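You operate a simulated robot arm through the tools that you are given. There is no shell and no other tool.

You run a simulated robot arm. Do the job below in one go: nothing can be reset, and whatever is moved stays where it is left.

JOB
Swap the crossed black and blue leads in the plug in the clamp.
Fine: close the clamp first, release knob to FREE, rest the black lead in the rack while the blue one moves, knob back to LOCK, then open the clamp. Where these are worked on the way, their far stop is far enough and under half their travel is too little: release knob.

It is judged by the outcome, as a careful person would: the job done as asked, and still so three seconds after it is handed in. It fails if anything else is knocked over, pushed out of place, dropped, spilled or broken.

ROBOT AND FRAMES
A 6-joint arm with a three-finger gripper, fixed in place. Base frame: the origin is at the foot of the arm, x ahead of it, y to its left, z up. Readings come in mm, rad, newtons and seconds.
Its first joint turns from -2.897 to 2.897 rad. Payload 4.89 kg.
The tool frame sits at the grasp point between the pads (the TCP): z along the fingers, y along the line on which they close. The tips reach 30 mm beyond it. The gripper opens to 164 mm. The gripper's body begins 125 mm behind the TCP.
Orientation is that of the tool frame in the base frame, as a unit quaternion [w, x, y, z]. With the fingers straight down and closing along the base's y, the tool's x points along the base's -x, its y along +y and its z along -z.

CONTROLS
- The arm moves only by the tool step_arm. Its argument "rows" is a list of rows, each an object of numbers (a shift or turn left out is 0, a gripper value left out holds the last): "x", "y", "z": the shift along the tool's x, y, z in mm; "rx", "ry", "rz": the turn, a rotation vector about the tool's x, y, z in degrees. In form: [{"x": .., "y": .., "z": .., "rx": .., "ry": .., "rz": ..}, ...]. A call has 1 to 20 rows; each row is the pose to reach, as a shift and turn from the pose commanded when the call began, along the tool's axes at that moment. "grip" is the finger opening in mm, from 0 to 164, set as the call begins (left out, the last holds). Rows are played at 5 a second. More than 50 mm and 0.15 rad between two rows, or a gripper value outside its range, and nothing of the call is played. Where a pose cannot be reached the arm comes as near as it can. A force on the tool above 90 N (or 10 N above the force at the start of the call, whichever is more), or a blocked arm, ends the call early, and 0.2 s more pass. Each finger travels about 108 mm/s and halts on what it meets, pressing with about 29 N; the grip force reading is that of the motor and also rises with nothing between the fingers. The clock runs only during rows and for 0.2 s after the last one: add rows that repeat a pose to give the fingers time. The reply holds the time, the measured pose of the TCP, the force on the tool along the base axes, the opening and the grip force, in the units named above and with some noise, with the torque about the TCP (base axes, N m) and any sound that the robot's microphone picked up.
- Cameras (640 x 400 px; columns grow to the right, rows downward): "scene" is fixed at [50.6, -500.4, 1558.3]; the picture's right is [0.65, -0.76, 0.00], its down [-0.39, -0.33, -0.86] and it looks along [0.65, 0.56, -0.51] (base axes); focal length 353 px, centre (320, 200). "wrist" rides on the gripper at [76, -2, -152] in the tool frame; the picture's right is [0.02, 1.00, 0.00], its down [-0.88, 0.02, -0.47] and it looks along [-0.47, 0.01, 0.88] (tool axes); focal length 247 px, centre (320, 200). There is no depth. A picture from a camera that has moved, and an enlarged one, comes with that camera's place and axes in the base frame and with its lens.
- get_image(camera): a new picture of that camera. No time passes.
- slide_trunk(by): slides the trunk up (or, below 0, down) by that many mm; the arm rides with it, the base frame stays. It gives what a move gives, with no picture.
- inspect(camera, box): a new picture of the part [left, top, right, bottom] of that camera's present view, enlarged. No time passes.
- job_done(): hands the job in; it is judged then, once.

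Places have to be worked out from the pictures, the camera data and where the tool is seen. Open the gripper and draw the arm clear of the work before you hand the job in, unless the task says otherwise.

The tools are called after "Emit:" as a command line: name --argument value ..., lists and objects as JSON in quotes. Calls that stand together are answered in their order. step_arm: Moves the arm, as the interface text tells. Its arguments: {"type":"object","properties":{"rows":{"type":"array","items":{"type":"object","properties":{"x":{"type":"number"},"y":{"type":"number"},"z":{"type":"number"},"rx":{"type":"number"},"ry":{"type":"number"},"rz":{"type":"number"}}}},"grip":{"type":"number"}},"required":["rows"]} The other tools are called the same way: slide_trunk (by) slides the trunk up or down; get_image (camera) takes a picture; inspect (camera, box) takes an enlarged picture of a part of a camera's view; job_done () hands the job in.

At the start:

```text
time_s: 0.0
tool_pos: [630.7, -14.7, 1102.5]
ee_rot: [0.0, 0.0, 1.0, -0.001]
ft_force: [0.1, 0.5, -1.4]
torque: [0.0, -0.03, -0.01]
finger_gap: 164.0
gripper_force: 0.0
trunk travel left (down, up): [-150.0, 240.0]
```

scene: 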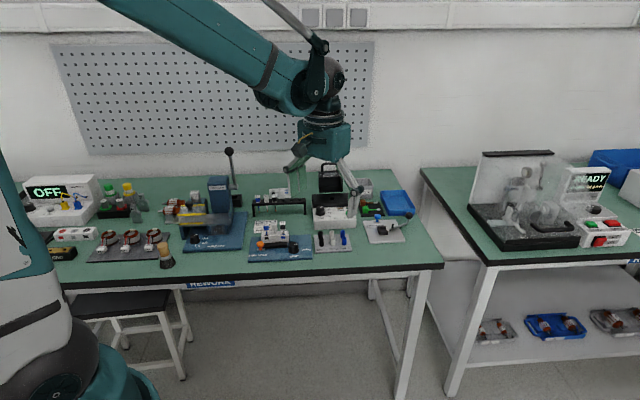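
wrist: 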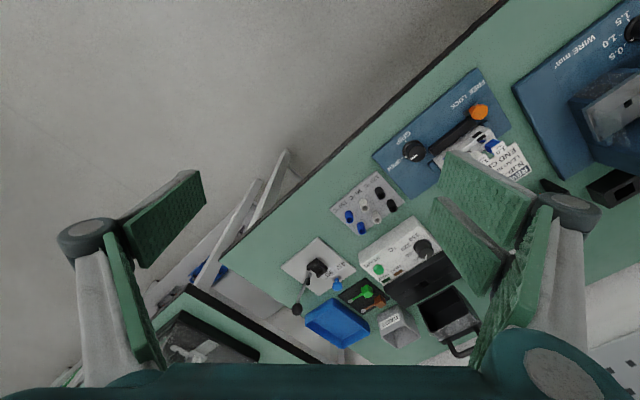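

I start by looking closer at the workbench from both cameras to find the clamp, plug, rack and knob.

Emit:
inspect --camera "scene" --box '[230, 180, 430, 280]'

Emit:
inspect --camera "wrist" --box '[320, 60, 560, 260]'

Emit:
inspect --camera "scene" --box '[240, 205, 330, 265]'

```text
3.20 times, centred on (330, 230) of scene
camera zoom: at [50.6, -500.4, 1558.3], right [0.65, -0.76, 0.0], down [-0.39, -0.33, -0.86], along [0.65, 0.56, -0.51], focal length 1130 px, centre (288, 104)
```

zoom: 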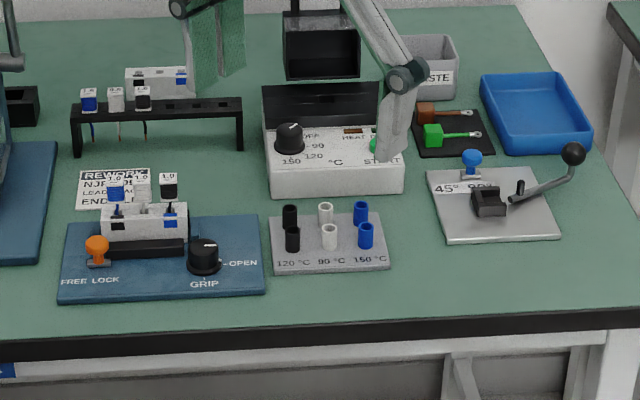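

```text
2.00 times, centred on (440, 160) of wrist
camera zoom: at [554.7, -17.8, 1255.2], right [-0.02, 1.0, 0.0], down [0.88, 0.02, 0.47], along [0.47, 0.01, -0.88], focal length 494 px, centre (80, 280)
```

zoom: 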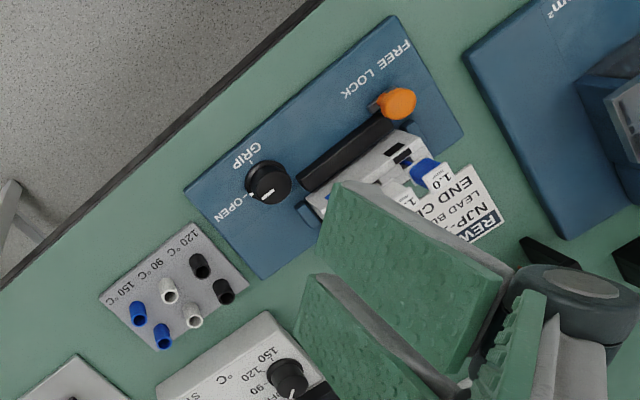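

```text
6.67 times, centred on (285, 235) of scene
camera zoom: at [50.6, -500.4, 1558.3], right [0.65, -0.76, 0.0], down [-0.39, -0.33, -0.86], along [0.65, 0.56, -0.51], focal length 2353 px, centre (553, -33)
```

zoom: 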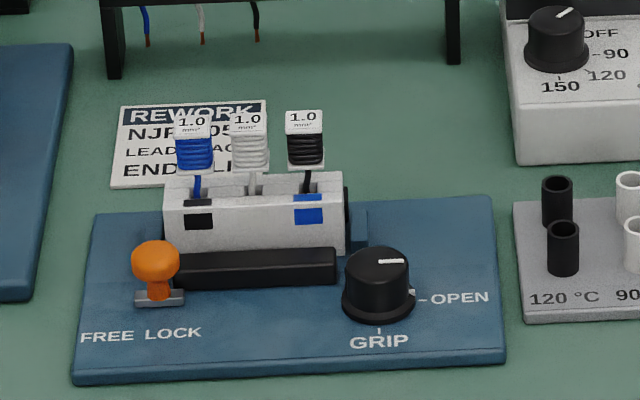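

The orange release knob triangulates to about (607, 220, 867) mm and the plug to about (660, 217, ~880). The bench is turned about 49° from the base axes. I turn the tool to match it and move above the fixture for a closer wrist view.

Emit:
step_arm --rows '[{"x": 2, "y": 28.7, "z": 8, "rz": 4.94}, {"x": 4, "y": 57.4, "z": 16, "rz": 9.88}, {"x": 6, "y": 86.1, "z": 25, "rz": 14.82}, {"x": 8, "y": 114.8, "z": 35, "rz": 19.76}, {"x": 10, "y": 143.5, "z": 45, "rz": 24.7}, {"x": 12, "y": 172.2, "z": 56, "rz": 29.64}, {"x": 14, "y": 200.9, "z": 68, "rz": 34.58}, {"x": 16, "y": 229.6, "z": 80, "rz": 39.52}, {"x": 18, "y": 258.3, "z": 91, "rz": 44.46}, {"x": 20, "y": 287, "z": 102, "rz": 49.4}, {"x": 20, "y": 287, "z": 102, "rz": 49.4}]'

Emit:
get_image --camera "wrist"

Emit:
get_image --camera "scene"

```text
time_s: 2.4
tool_pos: [608.0, 269.7, 1001.0]
ee_rot: [0.001, 0.419, 0.908, 0.0]
ft_force: [0.7, 0.4, -0.3]
torque: [0.01, 0.06, -0.01]
finger_gap: 164.2
gripper_force: 0.1
trunk travel left (down, up): [-150.0, 240.0]
```

```text
taken
camera wrist: at [558.9, 326.6, 1153.3], right [0.75, 0.67, 0.0], down [0.59, -0.66, 0.47], along [0.32, -0.35, -0.88], focal length 247 px, centre (320, 200)
```

wrist: 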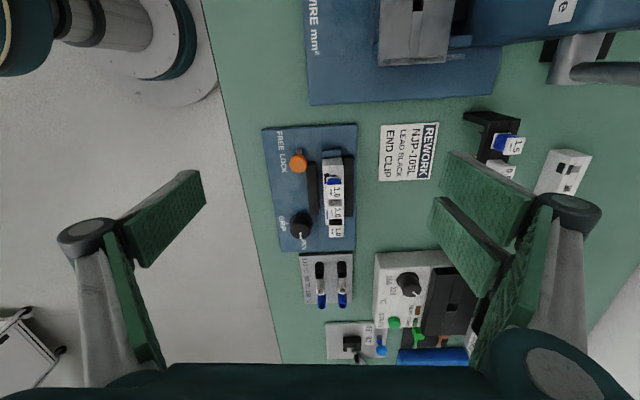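

```text
taken
```

scene: 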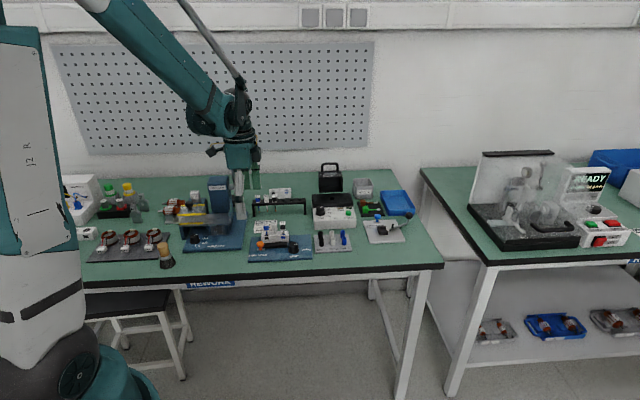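

The bench now lines up with the wrist image and the fixture sits between the fingers. I zoom in for measurements.

Emit:
inspect --camera "wrist" --box '[250, 115, 380, 255]'

Emit:
inspect --camera "wrist" --box '[370, 100, 600, 244]'

Emit:
inspect --camera "scene" --box '[240, 175, 320, 265]'

```text
2.86 times, centred on (315, 185) of wrist
camera zoom: at [558.9, 326.6, 1153.3], right [0.75, 0.67, 0.0], down [0.59, -0.66, 0.47], along [0.32, -0.35, -0.88], focal length 706 px, centre (334, 243)
```

zoom: 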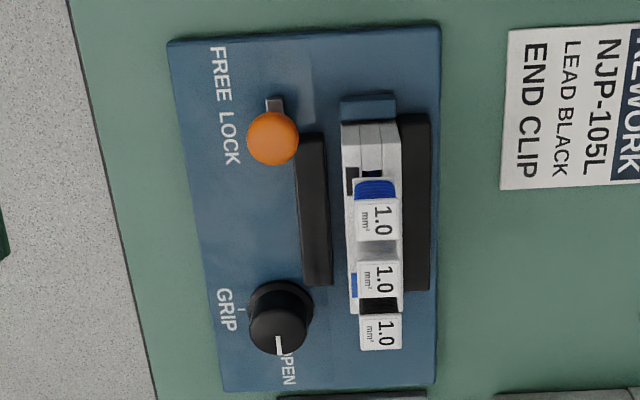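

```text
2.78 times, centred on (485, 172) of wrist
camera zoom: at [558.9, 326.6, 1153.3], right [0.75, 0.67, 0.0], down [0.59, -0.66, 0.47], along [0.32, -0.35, -0.88], focal length 686 px, centre (-138, 278)
```

zoom: 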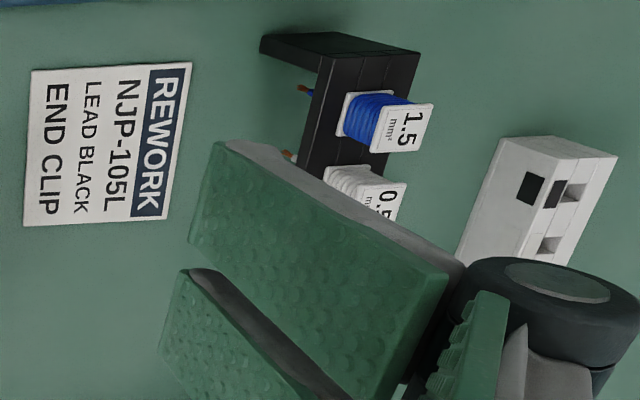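

```text
4.44 times, centred on (280, 220) of scene
camera zoom: at [50.6, -500.4, 1558.3], right [0.65, -0.76, 0.0], down [-0.39, -0.33, -0.86], along [0.65, 0.56, -0.51], focal length 1569 px, centre (498, 111)
```

zoom: 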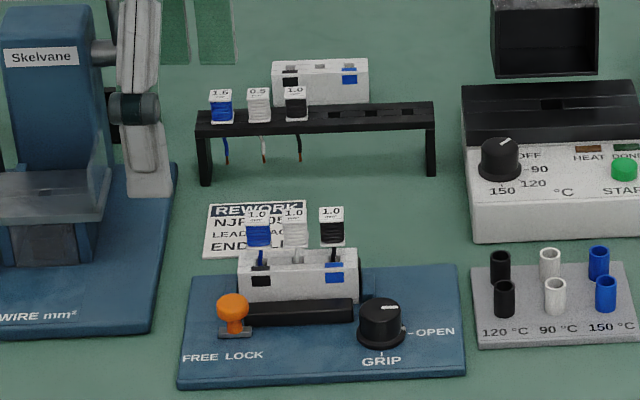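

The fixture is turned about 4° more than my tool, and the lead tags appear to top out near z≈900–915. I align the tool and move about 60 mm along the fixture, 30 mm lower. This second wrist view gives stereo.

Emit:
step_arm --rows '[{"x": -20, "y": 1.4, "z": 10, "rz": -1.4}, {"x": -40, "y": 2.8, "z": 20, "rz": -2.8}, {"x": -60, "y": 4.2, "z": 30, "rz": -4.1}, {"x": -60, "y": 4.2, "z": 30, "rz": -4.1}]'

Emit:
get_image --camera "wrist"

Emit:
inspect --camera "wrist" --box '[230, 80, 400, 200]'

```text
time_s: 3.4
tool_pos: [654.0, 228.6, 970.3]
ee_rot: [0.0, 0.384, 0.923, 0.0]
ft_force: [-0.3, -0.3, 0.4]
torque: [0.01, 0.0, -0.01]
finger_gap: 164.1
gripper_force: 0.0
trunk travel left (down, up): [-150.0, 240.0]
```

```text
taken
camera wrist: at [599.5, 280.4, 1122.2], right [0.7, 0.72, 0.0], down [0.63, -0.61, 0.47], along [0.34, -0.33, -0.88], focal length 247 px, centre (320, 200)
```

wrist: 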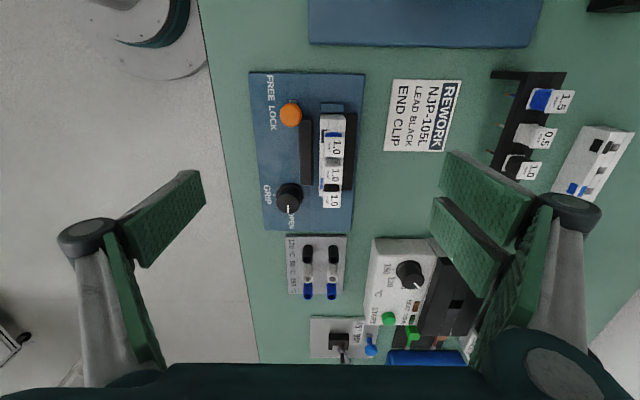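

```text
3.33 times, centred on (315, 140) of wrist
camera zoom: at [599.5, 280.4, 1122.2], right [0.7, 0.72, 0.0], down [0.63, -0.61, 0.47], along [0.34, -0.33, -0.88], focal length 823 px, centre (337, 400)
```

zoom: 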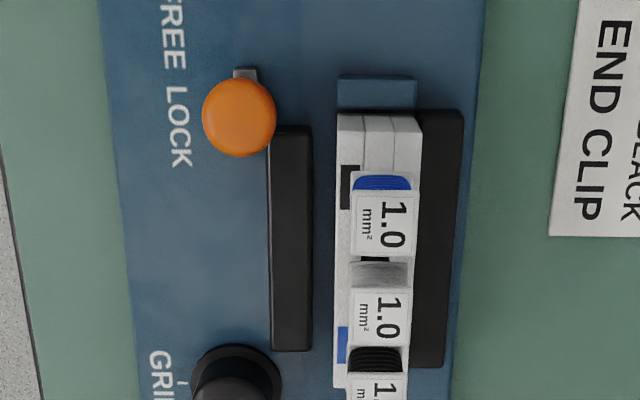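

Stereo gives, in fixture axes with e1≈(.705,-.709) and e2≈(.709,.705): orange head at (a=267, b=593, z≈850) and jaw bar top at z≈835. The blue lead tag is at (287, 636.5, 900). Next I look closer at the grip knob, the plug and the rack in this view.

Emit:
inspect --camera "wrist" --box '[250, 150, 370, 240]'

Emit:
inspect --camera "wrist" --box '[470, 50, 640, 200]'

```text
4.44 times, centred on (310, 195) of wrist
camera zoom: at [599.5, 280.4, 1122.2], right [0.7, 0.72, 0.0], down [0.63, -0.61, 0.47], along [0.34, -0.33, -0.88], focal length 1098 px, centre (364, 222)
```

zoom: 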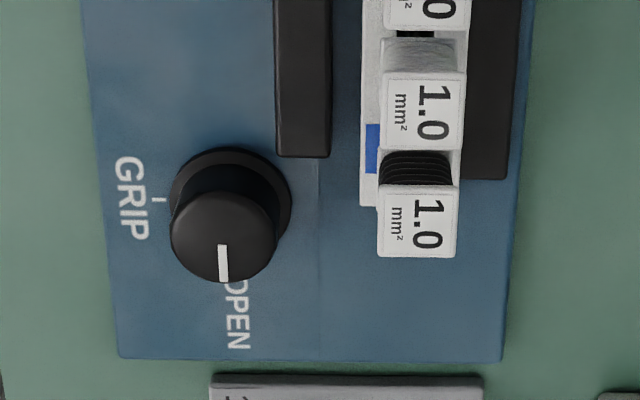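

```text
2.67 times, centred on (555, 125) of wrist
camera zoom: at [599.5, 280.4, 1122.2], right [0.7, 0.72, 0.0], down [0.63, -0.61, 0.47], along [0.34, -0.33, -0.88], focal length 659 px, centre (-307, 400)
```

zoom: 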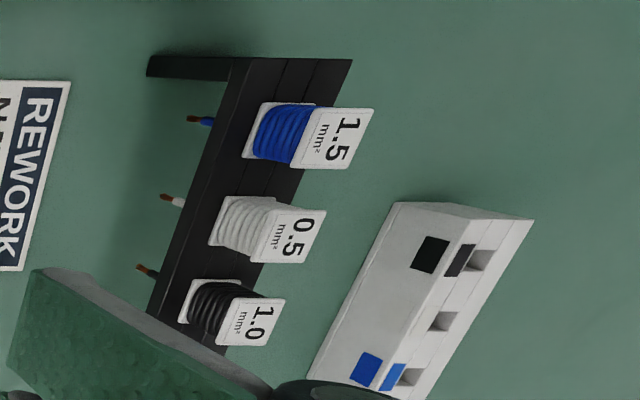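

The grip knob is near (a≈378, b≈584, top z≈842). Its pointer is at OPEN, so it needs a 90° clockwise turn to GRIP. I move above it for a refined view.

Emit:
step_arm --rows '[{"x": -27, "y": -13.5}, {"x": -53, "y": -27}, {"x": -79.5, "y": -40.4}, {"x": -79.5, "y": -40.4}]'

Emit:
get_image --camera "wrist"

Emit:
inspect --camera "wrist" --box '[260, 40, 420, 140]'

Emit:
inspect --camera "wrist" --box '[260, 110, 380, 200]'

```text
time_s: 4.4
tool_pos: [680.8, 142.6, 972.0]
ee_rot: [0.001, 0.385, 0.923, 0.0]
ft_force: [-0.5, 0.1, 0.0]
torque: [-0.06, -0.02, 0.01]
finger_gap: 164.1
gripper_force: 0.1
trunk travel left (down, up): [-150.0, 240.0]
```

```text
taken
camera wrist: at [625.9, 194.9, 1123.7], right [0.7, 0.72, 0.0], down [0.63, -0.61, 0.47], along [0.34, -0.33, -0.88], focal length 247 px, centre (320, 200)
```

wrist: 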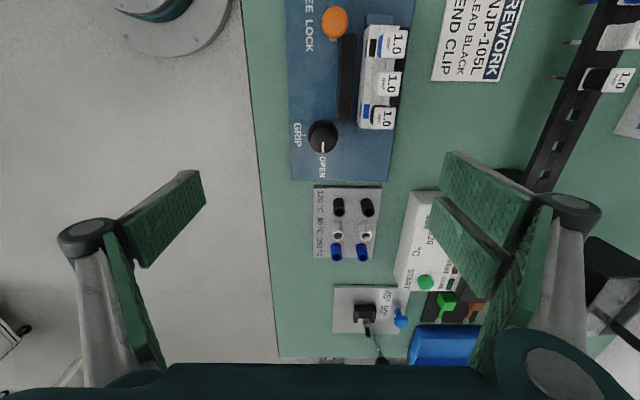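

```text
4.00 times, centred on (340, 90) of wrist
camera zoom: at [625.9, 194.9, 1123.7], right [0.7, 0.72, 0.0], down [0.63, -0.61, 0.47], along [0.34, -0.33, -0.88], focal length 988 px, centre (240, 640)
```

zoom: 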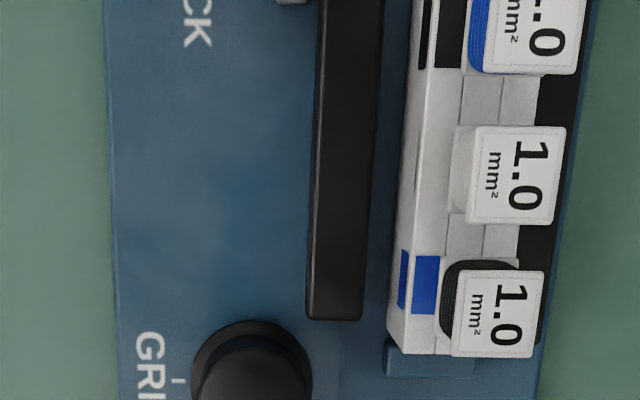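

```text
4.44 times, centred on (320, 155) of wrist
camera zoom: at [625.9, 194.9, 1123.7], right [0.7, 0.72, 0.0], down [0.63, -0.61, 0.47], along [0.34, -0.33, -0.88], focal length 1098 px, centre (320, 400)
```

zoom: 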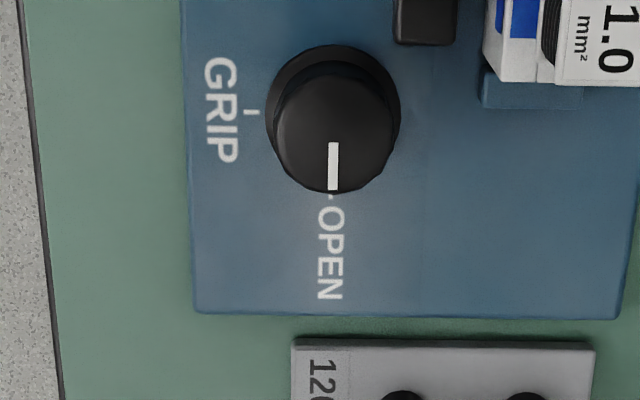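

Refined stereo puts the knob at (a 372.4, b 586, top z 850) with radius about 14.7, the jaw bar top at z 842, and the plate at z≈826. Before gripping, I check in free air that the wrist can turn the tool the needed +80°.

Emit:
step_arm --rows '[{"rz": 8}, {"rz": 16}, {"rz": 24}, {"rz": 32}, {"rz": 40}, {"rz": 48}, {"rz": 56}, {"rz": 64}, {"rz": 72}, {"rz": 80}, {"rz": 80}]'

Emit:
get_image --camera "wrist"

```text
time_s: 6.8
tool_pos: [680.0, 144.5, 971.6]
ee_rot: [-0.001, 0.889, 0.459, 0.0]
ft_force: [-0.4, 0.3, -0.3]
torque: [-0.02, -0.02, -0.03]
finger_gap: 164.4
gripper_force: 0.1
trunk travel left (down, up): [-150.0, 240.0]
```

```text
taken
camera wrist: at [723.9, 206.8, 1123.3], right [0.83, -0.56, 0.0], down [-0.49, -0.73, 0.47], along [-0.27, -0.39, -0.88], focal length 247 px, centre (320, 200)
```

wrist: 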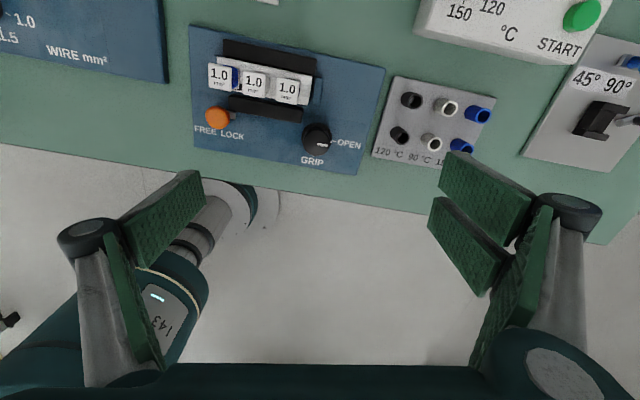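

The turn is reachable, and this view from the far side gives a strong second baseline. I zoom in on it for precise positions.

Emit:
inspect --camera "wrist" --box '[185, 20, 395, 180]'

Emit:
inspect --camera "wrist" --box '[195, 30, 335, 130]'

```text
2.50 times, centred on (290, 100) of wrist
camera zoom: at [723.9, 206.8, 1123.3], right [0.83, -0.56, 0.0], down [-0.49, -0.73, 0.47], along [-0.27, -0.39, -0.88], focal length 617 px, centre (395, 450)
```

zoom: 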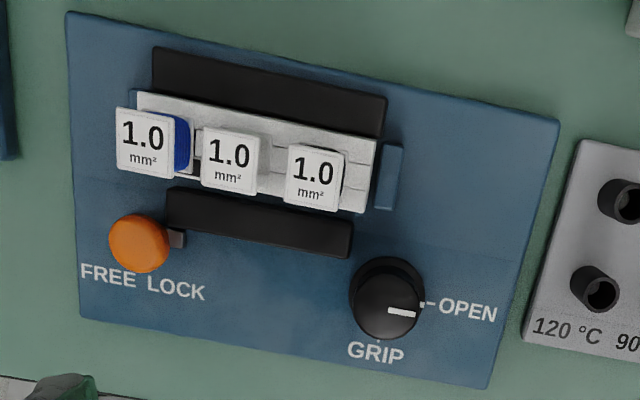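

```text
4.00 times, centred on (265, 80) of wrist
camera zoom: at [723.9, 206.8, 1123.3], right [0.83, -0.56, 0.0], down [-0.49, -0.73, 0.47], along [-0.27, -0.39, -0.88], focal length 988 px, centre (540, 680)
```

zoom: 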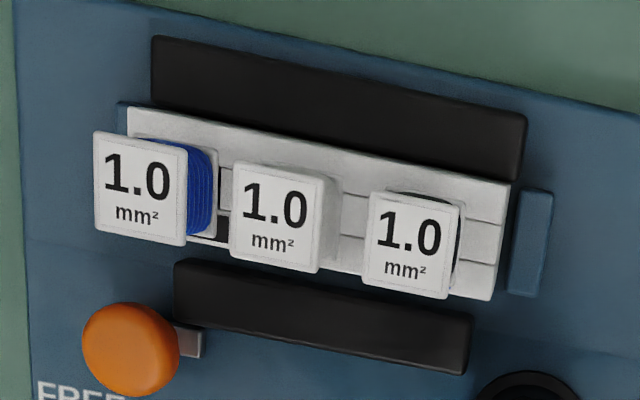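

Cross-checked positions: knob (a 374.6, b 586, top ≈846) and tags at a = 286.5 / 313.5 / 340.5, b = 637.5, z = 903. I turn the fingers to the start angle for the knob, narrow them to 48 mm, and come down partway to check the alignment.

Emit:
step_arm --rows '[{"rz": -8.2}, {"rz": -16.4}, {"rz": -24.6}, {"rz": -32.8}, {"rz": -41}, {"rz": -49.2}, {"rz": -57.4}, {"rz": -65.6}, {"rz": -73.8}, {"rz": -82}, {"x": 2.5, "y": -2.1, "rz": -90}, {"x": 2.5, "y": -2.1, "z": 25, "rz": -90}, {"x": 2.5, "y": -2.1, "z": 50, "rz": -90}, {"x": 2.5, "y": -2.1, "z": 50, "rz": -90}]' --grip 48

Emit:
get_image --camera "wrist"

Emit:
inspect --camera "wrist" --box '[240, 90, 400, 210]'

Emit:
inspect --camera "scene" --box '[230, 175, 330, 275]'

```text
time_s: 9.8
tool_pos: [678.9, 147.5, 920.9]
ee_rot: [0.0, 0.303, 0.953, 0.0]
ft_force: [0.0, 0.6, -0.5]
torque: [0.0, -0.03, -0.02]
finger_gap: 48.3
gripper_force: 0.1
trunk travel left (down, up): [-150.0, 240.0]
```

```text
taken
camera wrist: at [615.7, 189.9, 1073.4], right [0.56, 0.83, 0.0], down [0.73, -0.49, 0.47], along [0.39, -0.26, -0.88], focal length 247 px, centre (320, 200)
```

wrist: 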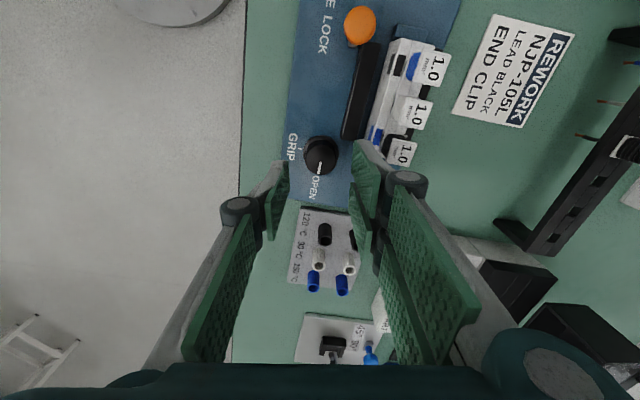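

```text
3.33 times, centred on (320, 150) of wrist
camera zoom: at [615.7, 189.9, 1073.4], right [0.56, 0.83, 0.0], down [0.73, -0.49, 0.47], along [0.39, -0.26, -0.88], focal length 823 px, centre (320, 367)
```

zoom: 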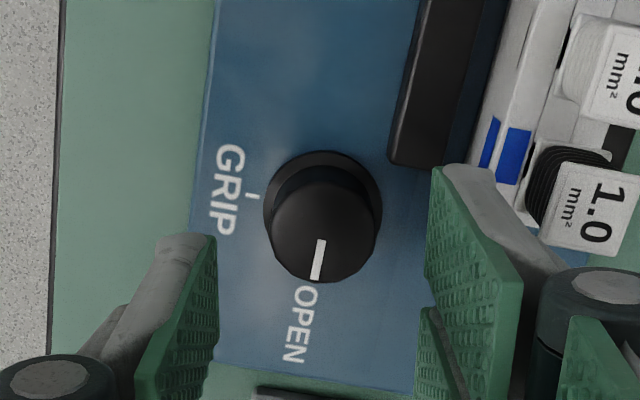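

```text
4.00 times, centred on (280, 225) of scene
camera zoom: at [50.6, -500.4, 1558.3], right [0.65, -0.76, 0.0], down [-0.39, -0.33, -0.86], along [0.65, 0.56, -0.51], focal length 1412 px, centre (480, 100)
```

zoom: 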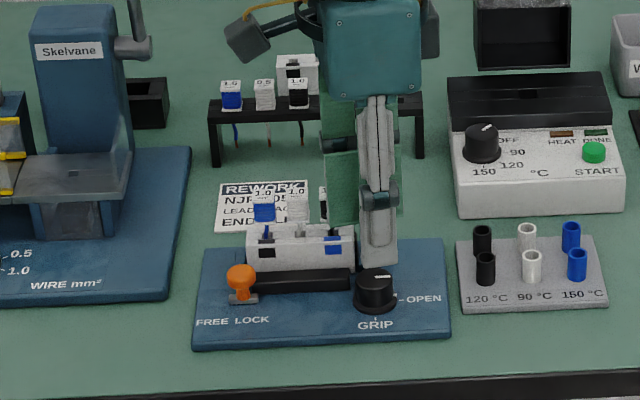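

The knob lies within about 1 mm of the tool axis and the fingers clear the black lead. I descend to TCP z≈866 so the fingertips straddle the knob body.

Emit:
step_arm --rows '[{"x": 0.5, "y": 1, "z": 15}, {"x": 0.5, "y": 1, "z": 30}, {"x": 0.5, "y": 1, "z": 43}, {"x": 0.5, "y": 1, "z": 54}, {"x": 0.5, "y": 1, "z": 54}]'

Emit:
get_image --camera "wrist"

Emit:
inspect --camera "scene" --box '[230, 195, 330, 275]'

```text
time_s: 11.2
tool_pos: [681.4, 149.0, 869.9]
ee_rot: [0.002, 0.303, 0.953, 0.002]
ft_force: [10.2, 9.4, 63.6]
torque: [3.53, 0.17, -0.66]
finger_gap: 59.0
gripper_force: 10.3
trunk travel left (down, up): [-150.0, 240.0]
stopped in row 5: the force on the tool passed its limit at 91 N (the readings are from after the stop); the commanded pose is now the measured one
```

```text
taken
camera wrist: at [618.4, 190.0, 1022.3], right [0.56, 0.83, 0.01], down [0.73, -0.5, 0.47], along [0.4, -0.26, -0.88], focal length 247 px, centre (320, 200)
```

wrist: 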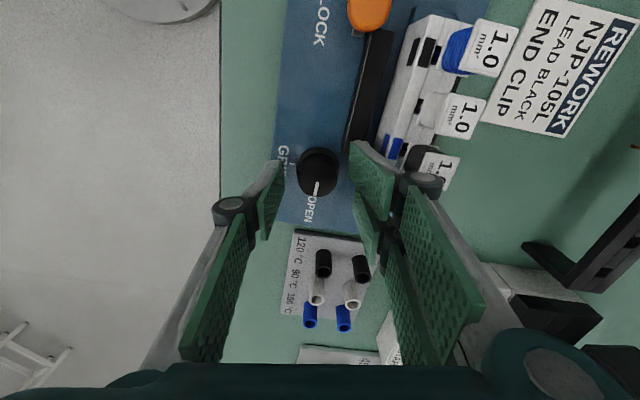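

```text
5.00 times, centred on (280, 235) of scene
camera zoom: at [50.6, -500.4, 1558.3], right [0.65, -0.76, 0.0], down [-0.39, -0.33, -0.86], along [0.65, 0.56, -0.51], focal length 1765 px, centre (520, 25)
```

zoom: 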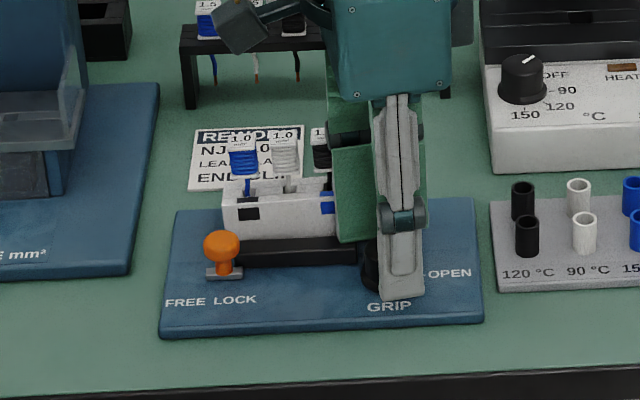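

The call stopped at 91 N. The torque places the contact near the black lead's tag, where the gripper's wide knuckle sits, so I back straight up and inspect.

Emit:
step_arm --rows '[{"z": -20}, {"z": -45}, {"z": -75}, {"z": -100}, {"z": -100}]'

Emit:
inspect --camera "wrist" --box '[240, 40, 440, 200]'

Emit:
inspect --camera "scene" --box '[240, 205, 330, 265]'

```text
time_s: 12.4
tool_pos: [682.0, 147.7, 969.7]
ee_rot: [0.001, 0.304, 0.953, 0.001]
ft_force: [-0.6, -0.2, -0.8]
torque: [0.03, -0.02, 0.0]
finger_gap: 48.1
gripper_force: 0.0
trunk travel left (down, up): [-150.0, 240.0]
```

```text
2.50 times, centred on (340, 120) of wrist
camera zoom: at [617.7, 190.4, 1122.3], right [0.56, 0.83, 0.0], down [0.73, -0.49, 0.47], along [0.39, -0.26, -0.88], focal length 617 px, centre (270, 400)
```

zoom: 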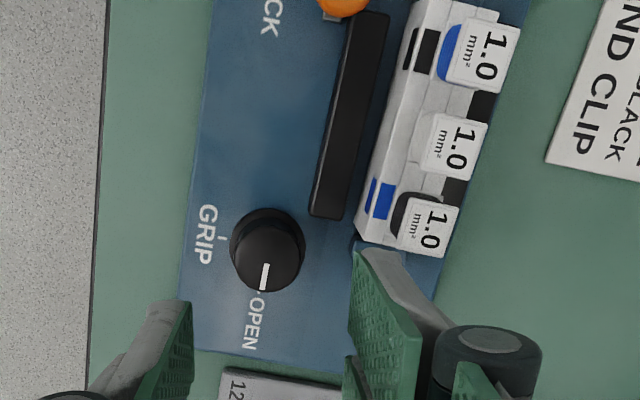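

```text
6.67 times, centred on (285, 235) of scene
camera zoom: at [50.6, -500.4, 1558.3], right [0.65, -0.76, 0.0], down [-0.39, -0.33, -0.86], along [0.65, 0.56, -0.51], focal length 2353 px, centre (553, -33)
```

zoom: 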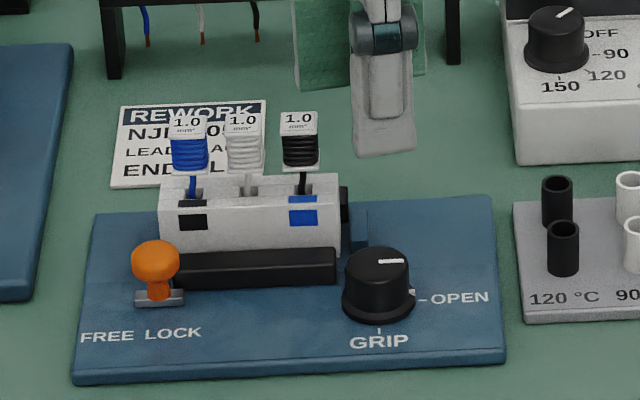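

The leads are still upright and the plug only shifted about 2 mm within the open clamp. The knuckles span about ±30 mm, so I use knob angles that point them away from the leads, making two 45° turns. I rotate +40° above the knob and re-check.

Emit:
step_arm --rows '[{"x": 0.5, "rz": 8}, {"x": 1, "rz": 16}, {"x": 1.5, "y": -0.5, "rz": 24}, {"x": 2.3, "y": -0.5, "rz": 32}, {"x": 2.3, "y": -0.5, "rz": 40}, {"x": 2.3, "y": -0.5, "z": 25, "rz": 40}, {"x": 2.3, "y": -0.5, "z": 50, "rz": 40}, {"x": 2.3, "y": -0.5, "z": 50, "rz": 40}]'

Emit:
get_image --camera "wrist"

Emit:
inspect --camera "wrist" --box '[240, 90, 400, 210]'

```text
time_s: 14.2
tool_pos: [680.3, 148.4, 917.1]
ee_rot: [0.0, 0.611, 0.791, 0.001]
ft_force: [1.3, 0.3, 0.7]
torque: [0.03, -0.02, 0.02]
finger_gap: 48.3
gripper_force: 0.0
trunk travel left (down, up): [-150.0, 240.0]
```

```text
taken
camera wrist: at [660.2, 221.7, 1070.4], right [0.96, 0.27, 0.0], down [0.24, -0.85, 0.47], along [0.13, -0.45, -0.88], focal length 247 px, centre (320, 200)
```

wrist: 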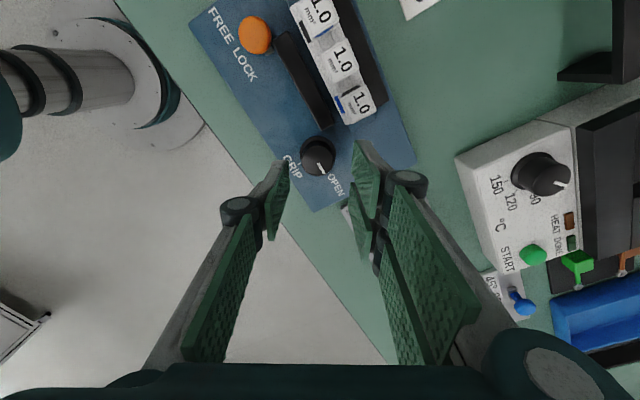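

```text
3.33 times, centred on (320, 150) of wrist
camera zoom: at [660.2, 221.7, 1070.4], right [0.96, 0.27, 0.0], down [0.24, -0.85, 0.47], along [0.13, -0.45, -0.88], focal length 823 px, centre (320, 367)
```

zoom: 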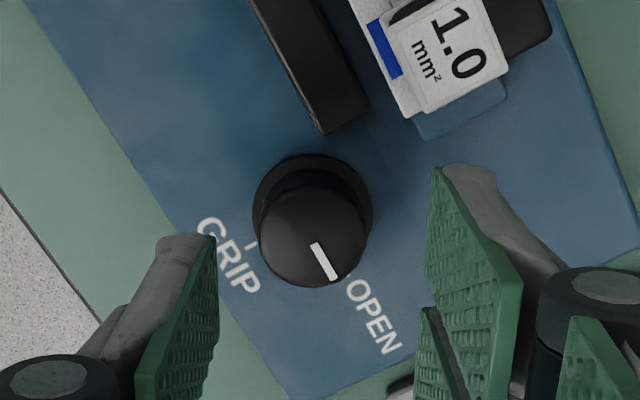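

Knob and fingers line up within 2 mm and the knuckles now point away from the leads. I shift 2 mm, descend to TCP ≈865, and pause to check forces before closing.

Emit:
step_arm --rows '[{"y": -2, "z": 15}, {"y": -2, "z": 28}, {"y": -2, "z": 40}, {"y": -2, "z": 48}, {"y": -2, "z": 55}, {"y": -2, "z": 55}]'

Emit:
get_image --camera "wrist"

Emit:
inspect --camera "scene" --box '[240, 205, 330, 265]'

```text
time_s: 15.6
tool_pos: [679.1, 149.7, 864.6]
ee_rot: [0.001, 0.611, 0.792, 0.002]
ft_force: [31.1, 11.6, 70.6]
torque: [2.62, -2.47, -0.74]
finger_gap: 69.7
gripper_force: 22.2
trunk travel left (down, up): [-150.0, 240.0]
```

```text
taken
camera wrist: at [657.3, 221.5, 1017.0], right [0.96, 0.27, 0.01], down [0.24, -0.85, 0.47], along [0.13, -0.45, -0.88], focal length 247 px, centre (320, 200)
```

wrist: 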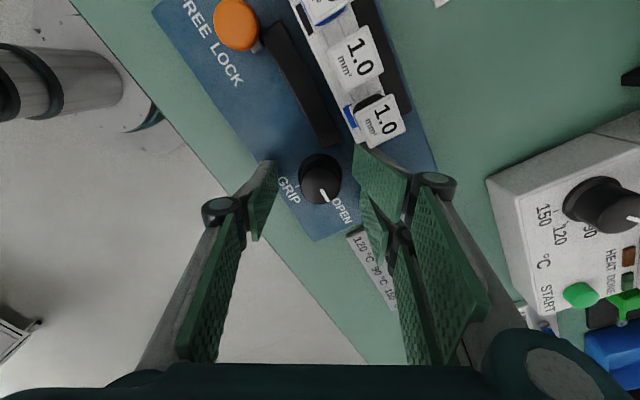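

```text
6.67 times, centred on (285, 235) of scene
camera zoom: at [50.6, -500.4, 1558.3], right [0.65, -0.76, 0.0], down [-0.39, -0.33, -0.86], along [0.65, 0.56, -0.51], focal length 2353 px, centre (553, -33)
```

zoom: 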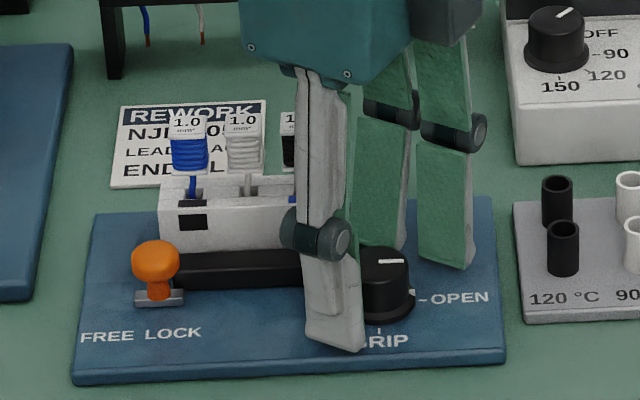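

The force was high again. Torque puts this contact at tool (x≈26, y≈29), on the clamp's end block. The pictures show the gripper's +y side is really a double prong about ±30 mm wide, so I back straight up and inspect the fingers' true shape.

Emit:
step_arm --rows '[{"z": -20}, {"z": -50}, {"z": -80}, {"z": -105}, {"z": -105}, {"z": -105}]'

Emit:
get_image --camera "wrist"

Emit:
inspect --camera "scene" --box '[230, 130, 350, 265]'

Emit:
inspect --camera "wrist" --box '[200, 120, 500, 300]'

```text
time_s: 17.0
tool_pos: [677.2, 147.3, 967.8]
ee_rot: [0.001, 0.61, 0.792, 0.001]
ft_force: [-0.5, -0.4, 0.0]
torque: [0.04, -0.04, 0.02]
finger_gap: 48.2
gripper_force: 0.2
trunk travel left (down, up): [-150.0, 240.0]
```

```text
taken
camera wrist: at [656.1, 220.8, 1120.3], right [0.96, 0.27, 0.0], down [0.24, -0.85, 0.47], along [0.13, -0.45, -0.88], focal length 247 px, centre (320, 200)
```

wrist: 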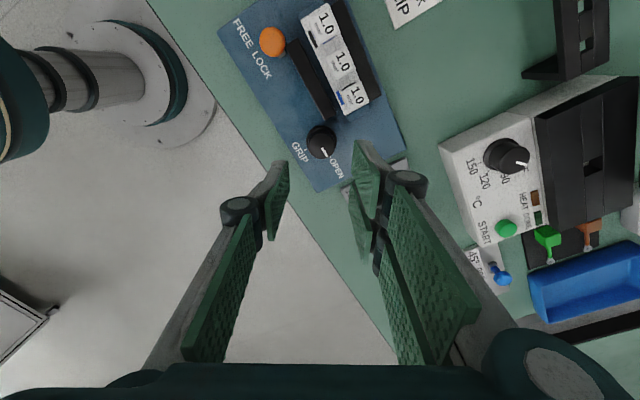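

```text
2.96 times, centred on (290, 198) of scene
camera zoom: at [50.6, -500.4, 1558.3], right [0.65, -0.76, 0.0], down [-0.39, -0.33, -0.86], along [0.65, 0.56, -0.51], focal length 1046 px, centre (409, 207)
```

zoom: 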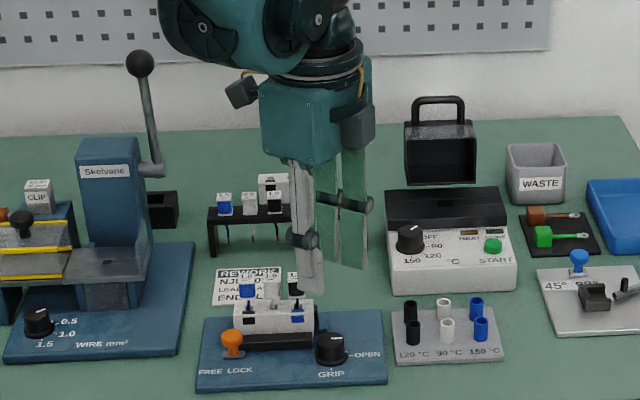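

```text
2.13 times, centred on (350, 210) of wrist
camera zoom: at [656.1, 220.8, 1120.3], right [0.96, 0.27, 0.0], down [0.24, -0.85, 0.47], along [0.13, -0.45, -0.88], focal length 527 px, centre (256, 179)
```

zoom: 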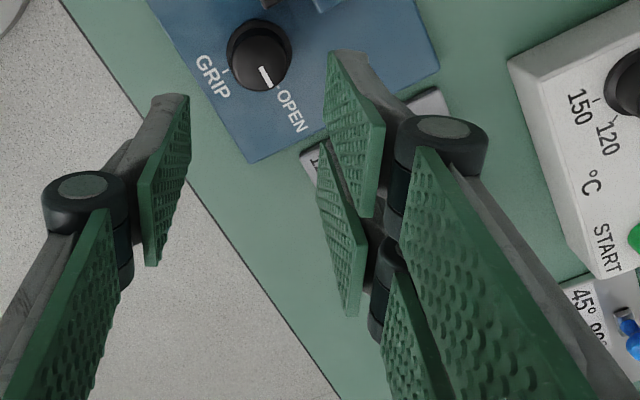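

Confirmed: the gripper has one prong (x ±13) on −y and two prongs (x ±5.5 to ±31.5) on +y. I turn the tool so the double side faces the open bench to the right (θ≈32°) and the single prong faces left-near, then re-measure the knob.

Emit:
step_arm --rows '[{"rz": 7}, {"rz": 14}, {"rz": 21}, {"rz": 28}, {"rz": 28, "z": 25}, {"rz": 28, "z": 50}, {"rz": 28, "z": 50}]' --grip 46

Emit:
inspect --camera "wrist" --box '[220, 80, 420, 220]'

Emit:
inspect --camera "wrist" --box '[280, 100, 380, 180]'

```text
time_s: 18.6
tool_pos: [679.6, 148.1, 918.3]
ee_rot: [0.0, 0.785, 0.619, 0.001]
ft_force: [0.4, 0.9, 0.5]
torque: [0.01, 0.02, -0.01]
finger_gap: 46.1
gripper_force: 0.0
trunk travel left (down, up): [-150.0, 240.0]
```

```text
2.86 times, centred on (320, 150) of wrist
camera zoom: at [695.2, 221.9, 1070.5], right [0.98, -0.21, 0.0], down [-0.19, -0.86, 0.47], along [-0.1, -0.46, -0.88], focal length 706 px, centre (320, 343)
```

zoom: 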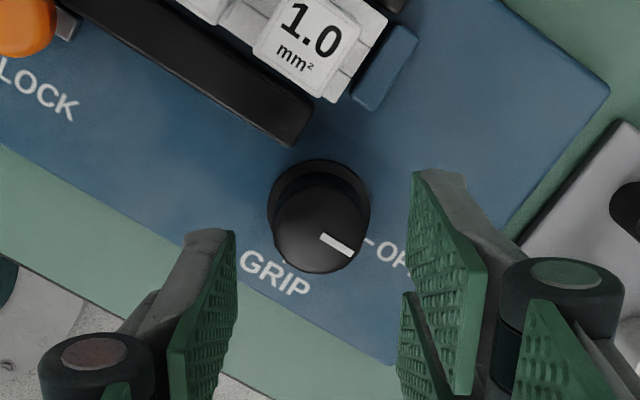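

```text
5.00 times, centred on (330, 140) of wrist
camera zoom: at [695.2, 221.9, 1070.5], right [0.98, -0.21, 0.0], down [-0.19, -0.86, 0.47], along [-0.1, -0.46, -0.88], focal length 1235 px, centre (270, 500)
```

zoom: 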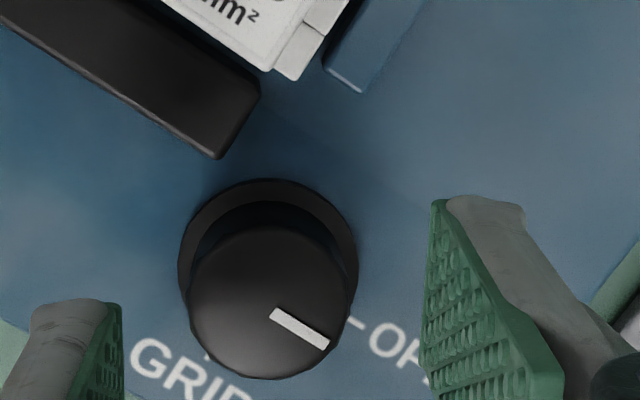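

The knob sits within 1 mm of the tool axis and both finger sides have clear space. I descend to TCP ≈865.

Emit:
step_arm --rows '[{"x": -0.8, "z": 15}, {"x": -0.8, "z": 28}, {"x": -0.8, "z": 40}, {"x": -0.8, "z": 48}, {"x": -0.8, "z": 54}, {"x": -0.8, "z": 54}]'

Emit:
get_image --camera "wrist"

```text
time_s: 20.0
tool_pos: [677.7, 147.7, 863.6]
ee_rot: [0.0, 0.785, 0.62, 0.001]
ft_force: [-0.7, -0.6, 0.1]
torque: [0.02, 0.0, -0.01]
finger_gap: 46.2
gripper_force: 0.0
trunk travel left (down, up): [-150.0, 240.0]
```

```text
taken
camera wrist: at [694.6, 221.4, 1016.3], right [0.98, -0.21, 0.0], down [-0.19, -0.86, 0.47], along [-0.1, -0.46, -0.88], focal length 247 px, centre (320, 200)
```

wrist: 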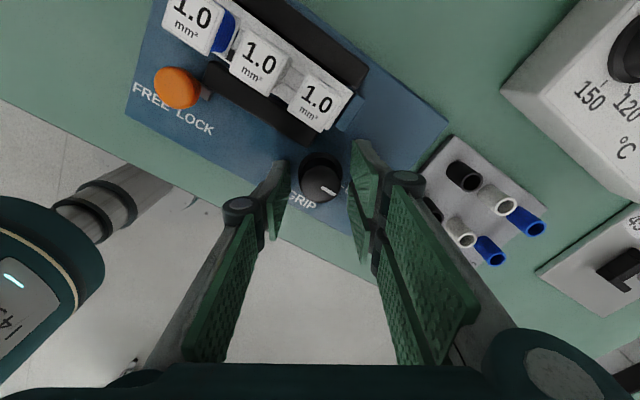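

No contact this time. I close on the knob with only a few idle rows so the fingers settle.

Emit:
step_arm --rows '[{"z": 0}, {"z": 0}, {"z": 0}]' --grip 22

Emit:
get_image --camera "wrist"

```text
time_s: 20.8
tool_pos: [677.9, 147.1, 863.4]
ee_rot: [0.001, 0.785, 0.62, 0.001]
ft_force: [-1.0, -0.7, -2.0]
torque: [-0.31, -0.29, -0.05]
finger_gap: 32.3
gripper_force: 45.0
trunk travel left (down, up): [-150.0, 240.0]
```

```text
taken
camera wrist: at [694.6, 221.4, 1016.3], right [0.98, -0.21, 0.0], down [-0.19, -0.86, 0.47], along [-0.1, -0.46, -0.88], focal length 247 px, centre (320, 200)
```

wrist: 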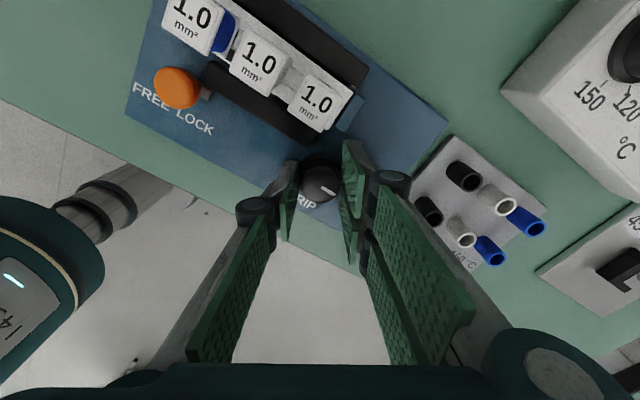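

The knob is gripped (gap 32 mm, balanced forces). I turn it clockwise 30° in small steps.

Emit:
step_arm --rows '[{"rz": 5}, {"rz": 10}, {"rz": 15}, {"rz": 20}, {"rz": 25}, {"rz": 30}, {"rz": 30}]'

Emit:
inspect --camera "wrist" --box '[200, 0, 440, 220]'

```text
time_s: 22.4
tool_pos: [678.8, 148.5, 863.4]
ee_rot: [0.001, 0.918, 0.395, 0.001]
ft_force: [4.4, 9.8, 11.6]
torque: [0.34, -0.09, 0.01]
finger_gap: 28.8
gripper_force: 44.6
trunk travel left (down, up): [-150.0, 240.0]
```

```text
1.82 times, centred on (320, 110) of wrist
camera zoom: at [729.4, 203.6, 1017.1], right [0.74, -0.67, 0.0], down [-0.59, -0.65, 0.47], along [-0.32, -0.35, -0.88], focal length 449 px, centre (320, 364)
```

zoom: 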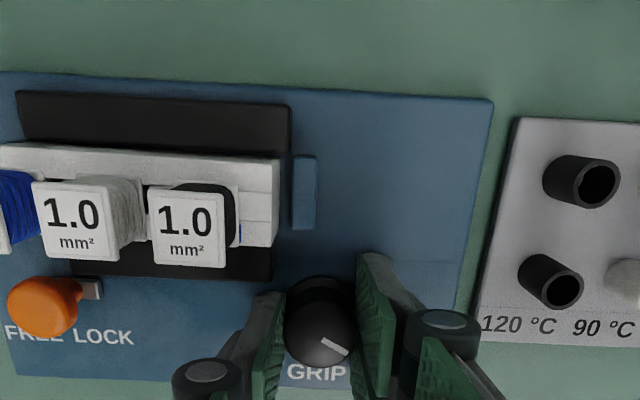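

The knob followed (pointer about 35° on) and the jaw is approaching the plug. I release, rotate back 30° with the fingers open, and regrip.

Emit:
step_arm --rows '[{"z": 0}, {"z": 0}, {"rz": -7}, {"rz": -14}, {"rz": -21}, {"rz": -28}, {"rz": -28}]' --grip 46

Emit:
step_arm --rows '[{"z": 0}, {"z": 0}, {"z": 0}, {"z": 0}]' --grip 22

Emit:
get_image --camera "wrist"

```text
time_s: 24.0
tool_pos: [677.4, 148.0, 863.2]
ee_rot: [0.0, 0.795, 0.607, 0.001]
ft_force: [-0.2, -0.5, 0.1]
torque: [-0.03, -0.01, 0.01]
finger_gap: 46.1
gripper_force: 0.0
trunk travel left (down, up): [-150.0, 240.0]
```

```text
time_s: 25.0
tool_pos: [679.1, 147.6, 864.3]
ee_rot: [0.0, 0.795, 0.606, 0.001]
ft_force: [14.1, 1.2, 20.3]
torque: [-0.07, -0.33, -0.04]
finger_gap: 29.0
gripper_force: 45.0
trunk travel left (down, up): [-150.0, 240.0]
```

```text
taken
camera wrist: at [697.0, 220.9, 1016.9], right [0.97, -0.24, 0.0], down [-0.22, -0.85, 0.47], along [-0.11, -0.46, -0.88], focal length 247 px, centre (320, 200)
```

wrist: 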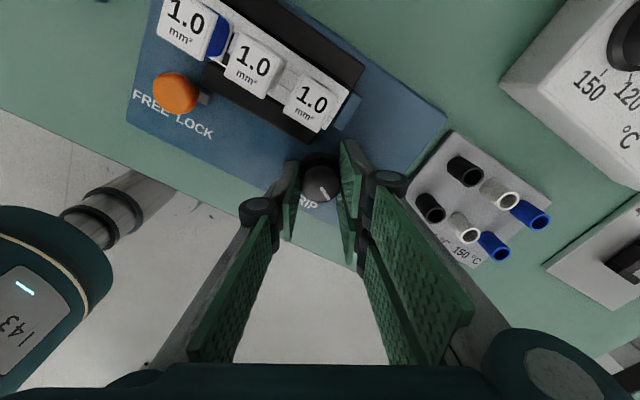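

It is regripped and the pointer stayed put. I turn another 32°.

Emit:
step_arm --rows '[{"rz": 5}, {"rz": 10}, {"rz": 15}, {"rz": 20}, {"rz": 25}, {"rz": 30}, {"rz": 32}, {"rz": 32}]'

Emit:
inspect --camera "wrist" --box '[200, 0, 440, 220]'

```text
time_s: 26.8
tool_pos: [677.2, 147.6, 864.5]
ee_rot: [0.0, 0.932, 0.363, 0.002]
ft_force: [23.3, 24.2, 33.0]
torque: [0.94, -0.76, 0.01]
finger_gap: 28.8
gripper_force: 44.7
trunk travel left (down, up): [-150.0, 240.0]
```

```text
1.82 times, centred on (320, 110) of wrist
camera zoom: at [733.1, 200.1, 1016.8], right [0.69, -0.72, 0.0], down [-0.64, -0.61, 0.47], along [-0.34, -0.33, -0.88], focal length 449 px, centre (320, 364)
```

zoom: 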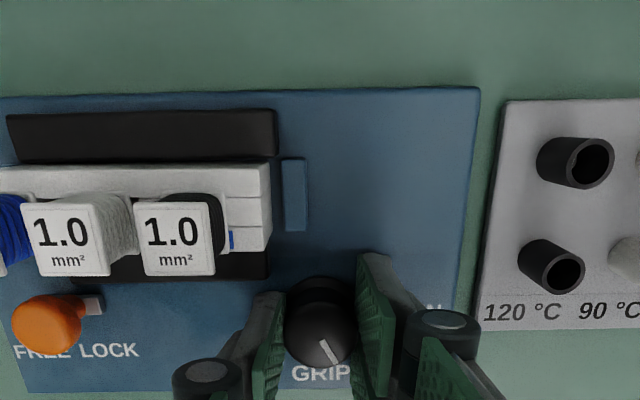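

The pointer is now about 60° round. I release, rotate back and regrip for the final part.

Emit:
step_arm --rows '[{"z": 0}, {"z": 0}, {"rz": -7}, {"rz": -14}, {"rz": -21}, {"rz": -28}, {"rz": -31}, {"rz": -31}]' --grip 46

Emit:
step_arm --rows '[{"z": 0}, {"z": 0}, {"z": 0}, {"z": 0}]' --grip 22

Emit:
step_arm --rows '[{"rz": 5}, {"rz": 10}, {"rz": 15}, {"rz": 20}, {"rz": 25}, {"rz": 30}, {"rz": 33}, {"rz": 33}]'

Emit:
inspect --camera "wrist" --box '[200, 0, 440, 220]'

```text
time_s: 28.6
tool_pos: [677.5, 148.5, 863.4]
ee_rot: [-0.001, 0.8, 0.6, 0.001]
ft_force: [-0.6, 0.4, -0.7]
torque: [-0.01, 0.01, 0.01]
finger_gap: 46.2
gripper_force: 0.1
trunk travel left (down, up): [-150.0, 240.0]
```

```text
time_s: 29.6
tool_pos: [678.0, 147.4, 864.9]
ee_rot: [0.0, 0.801, 0.599, 0.002]
ft_force: [5.0, -0.5, 0.8]
torque: [-0.05, -0.1, 0.01]
finger_gap: 28.9
gripper_force: 45.3
trunk travel left (down, up): [-150.0, 240.0]
```

```text
time_s: 31.4
tool_pos: [677.9, 148.7, 865.2]
ee_rot: [0.0, 0.938, 0.348, 0.002]
ft_force: [4.5, 5.0, 10.1]
torque: [0.2, -0.06, 0.51]
finger_gap: 28.8
gripper_force: 44.9
trunk travel left (down, up): [-150.0, 240.0]
```

```text
1.82 times, centred on (320, 110) of wrist
camera zoom: at [735.1, 198.5, 1017.0], right [0.67, -0.74, 0.0], down [-0.66, -0.59, 0.47], along [-0.35, -0.31, -0.88], focal length 449 px, centre (320, 364)
```

zoom: 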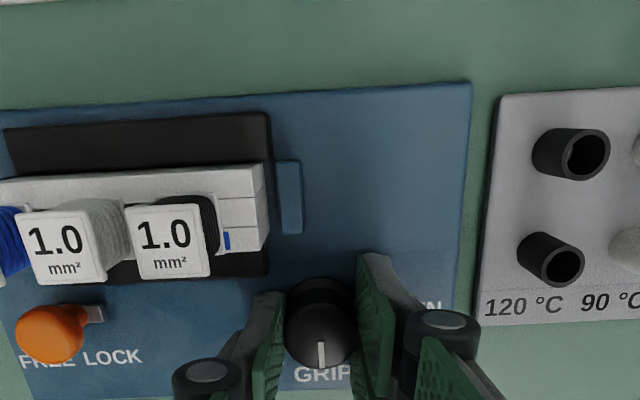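

The pointer is at GRIP, with 0.5 N·m resistance at the stop. I open, rise clear and check that the jaw holds the plug.

Emit:
step_arm --rows '[{"z": 0}, {"z": 0}, {"z": -20}, {"z": -50}, {"z": -80}, {"z": -105}, {"z": -105}]' --grip 46

Emit:
inspect --camera "wrist" --box '[180, 20, 400, 180]'

Emit:
inspect --camera "scene" --box '[240, 205, 330, 265]'

```text
time_s: 33.0
tool_pos: [677.5, 147.1, 970.7]
ee_rot: [-0.001, 0.938, 0.347, 0.001]
ft_force: [0.5, -0.1, -0.3]
torque: [0.02, -0.04, 0.02]
finger_gap: 46.1
gripper_force: 0.1
trunk travel left (down, up): [-150.0, 240.0]
```

```text
2.50 times, centred on (290, 100) of wrist
camera zoom: at [734.5, 197.7, 1123.1], right [0.67, -0.74, 0.0], down [-0.66, -0.59, 0.47], along [-0.35, -0.32, -0.88], focal length 617 px, centre (395, 450)
```

zoom: 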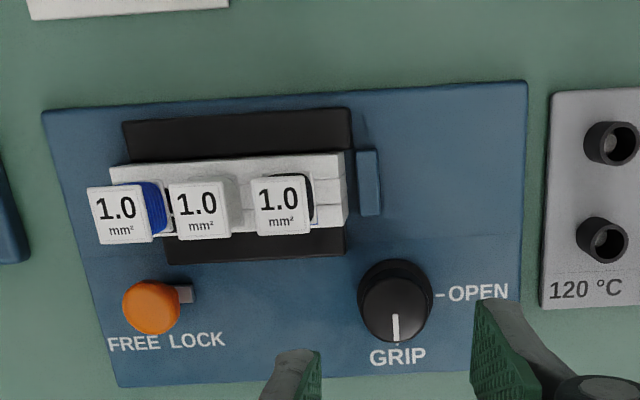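

```text
6.67 times, centred on (285, 235) of scene
camera zoom: at [50.6, -500.4, 1558.3], right [0.65, -0.76, 0.0], down [-0.39, -0.33, -0.86], along [0.65, 0.56, -0.51], focal length 2353 px, centre (553, -33)
```

zoom: 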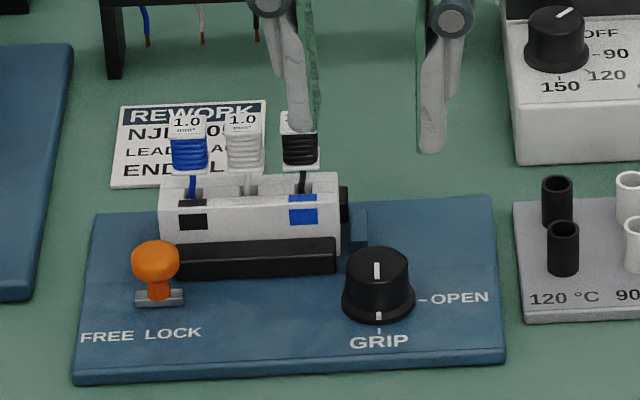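

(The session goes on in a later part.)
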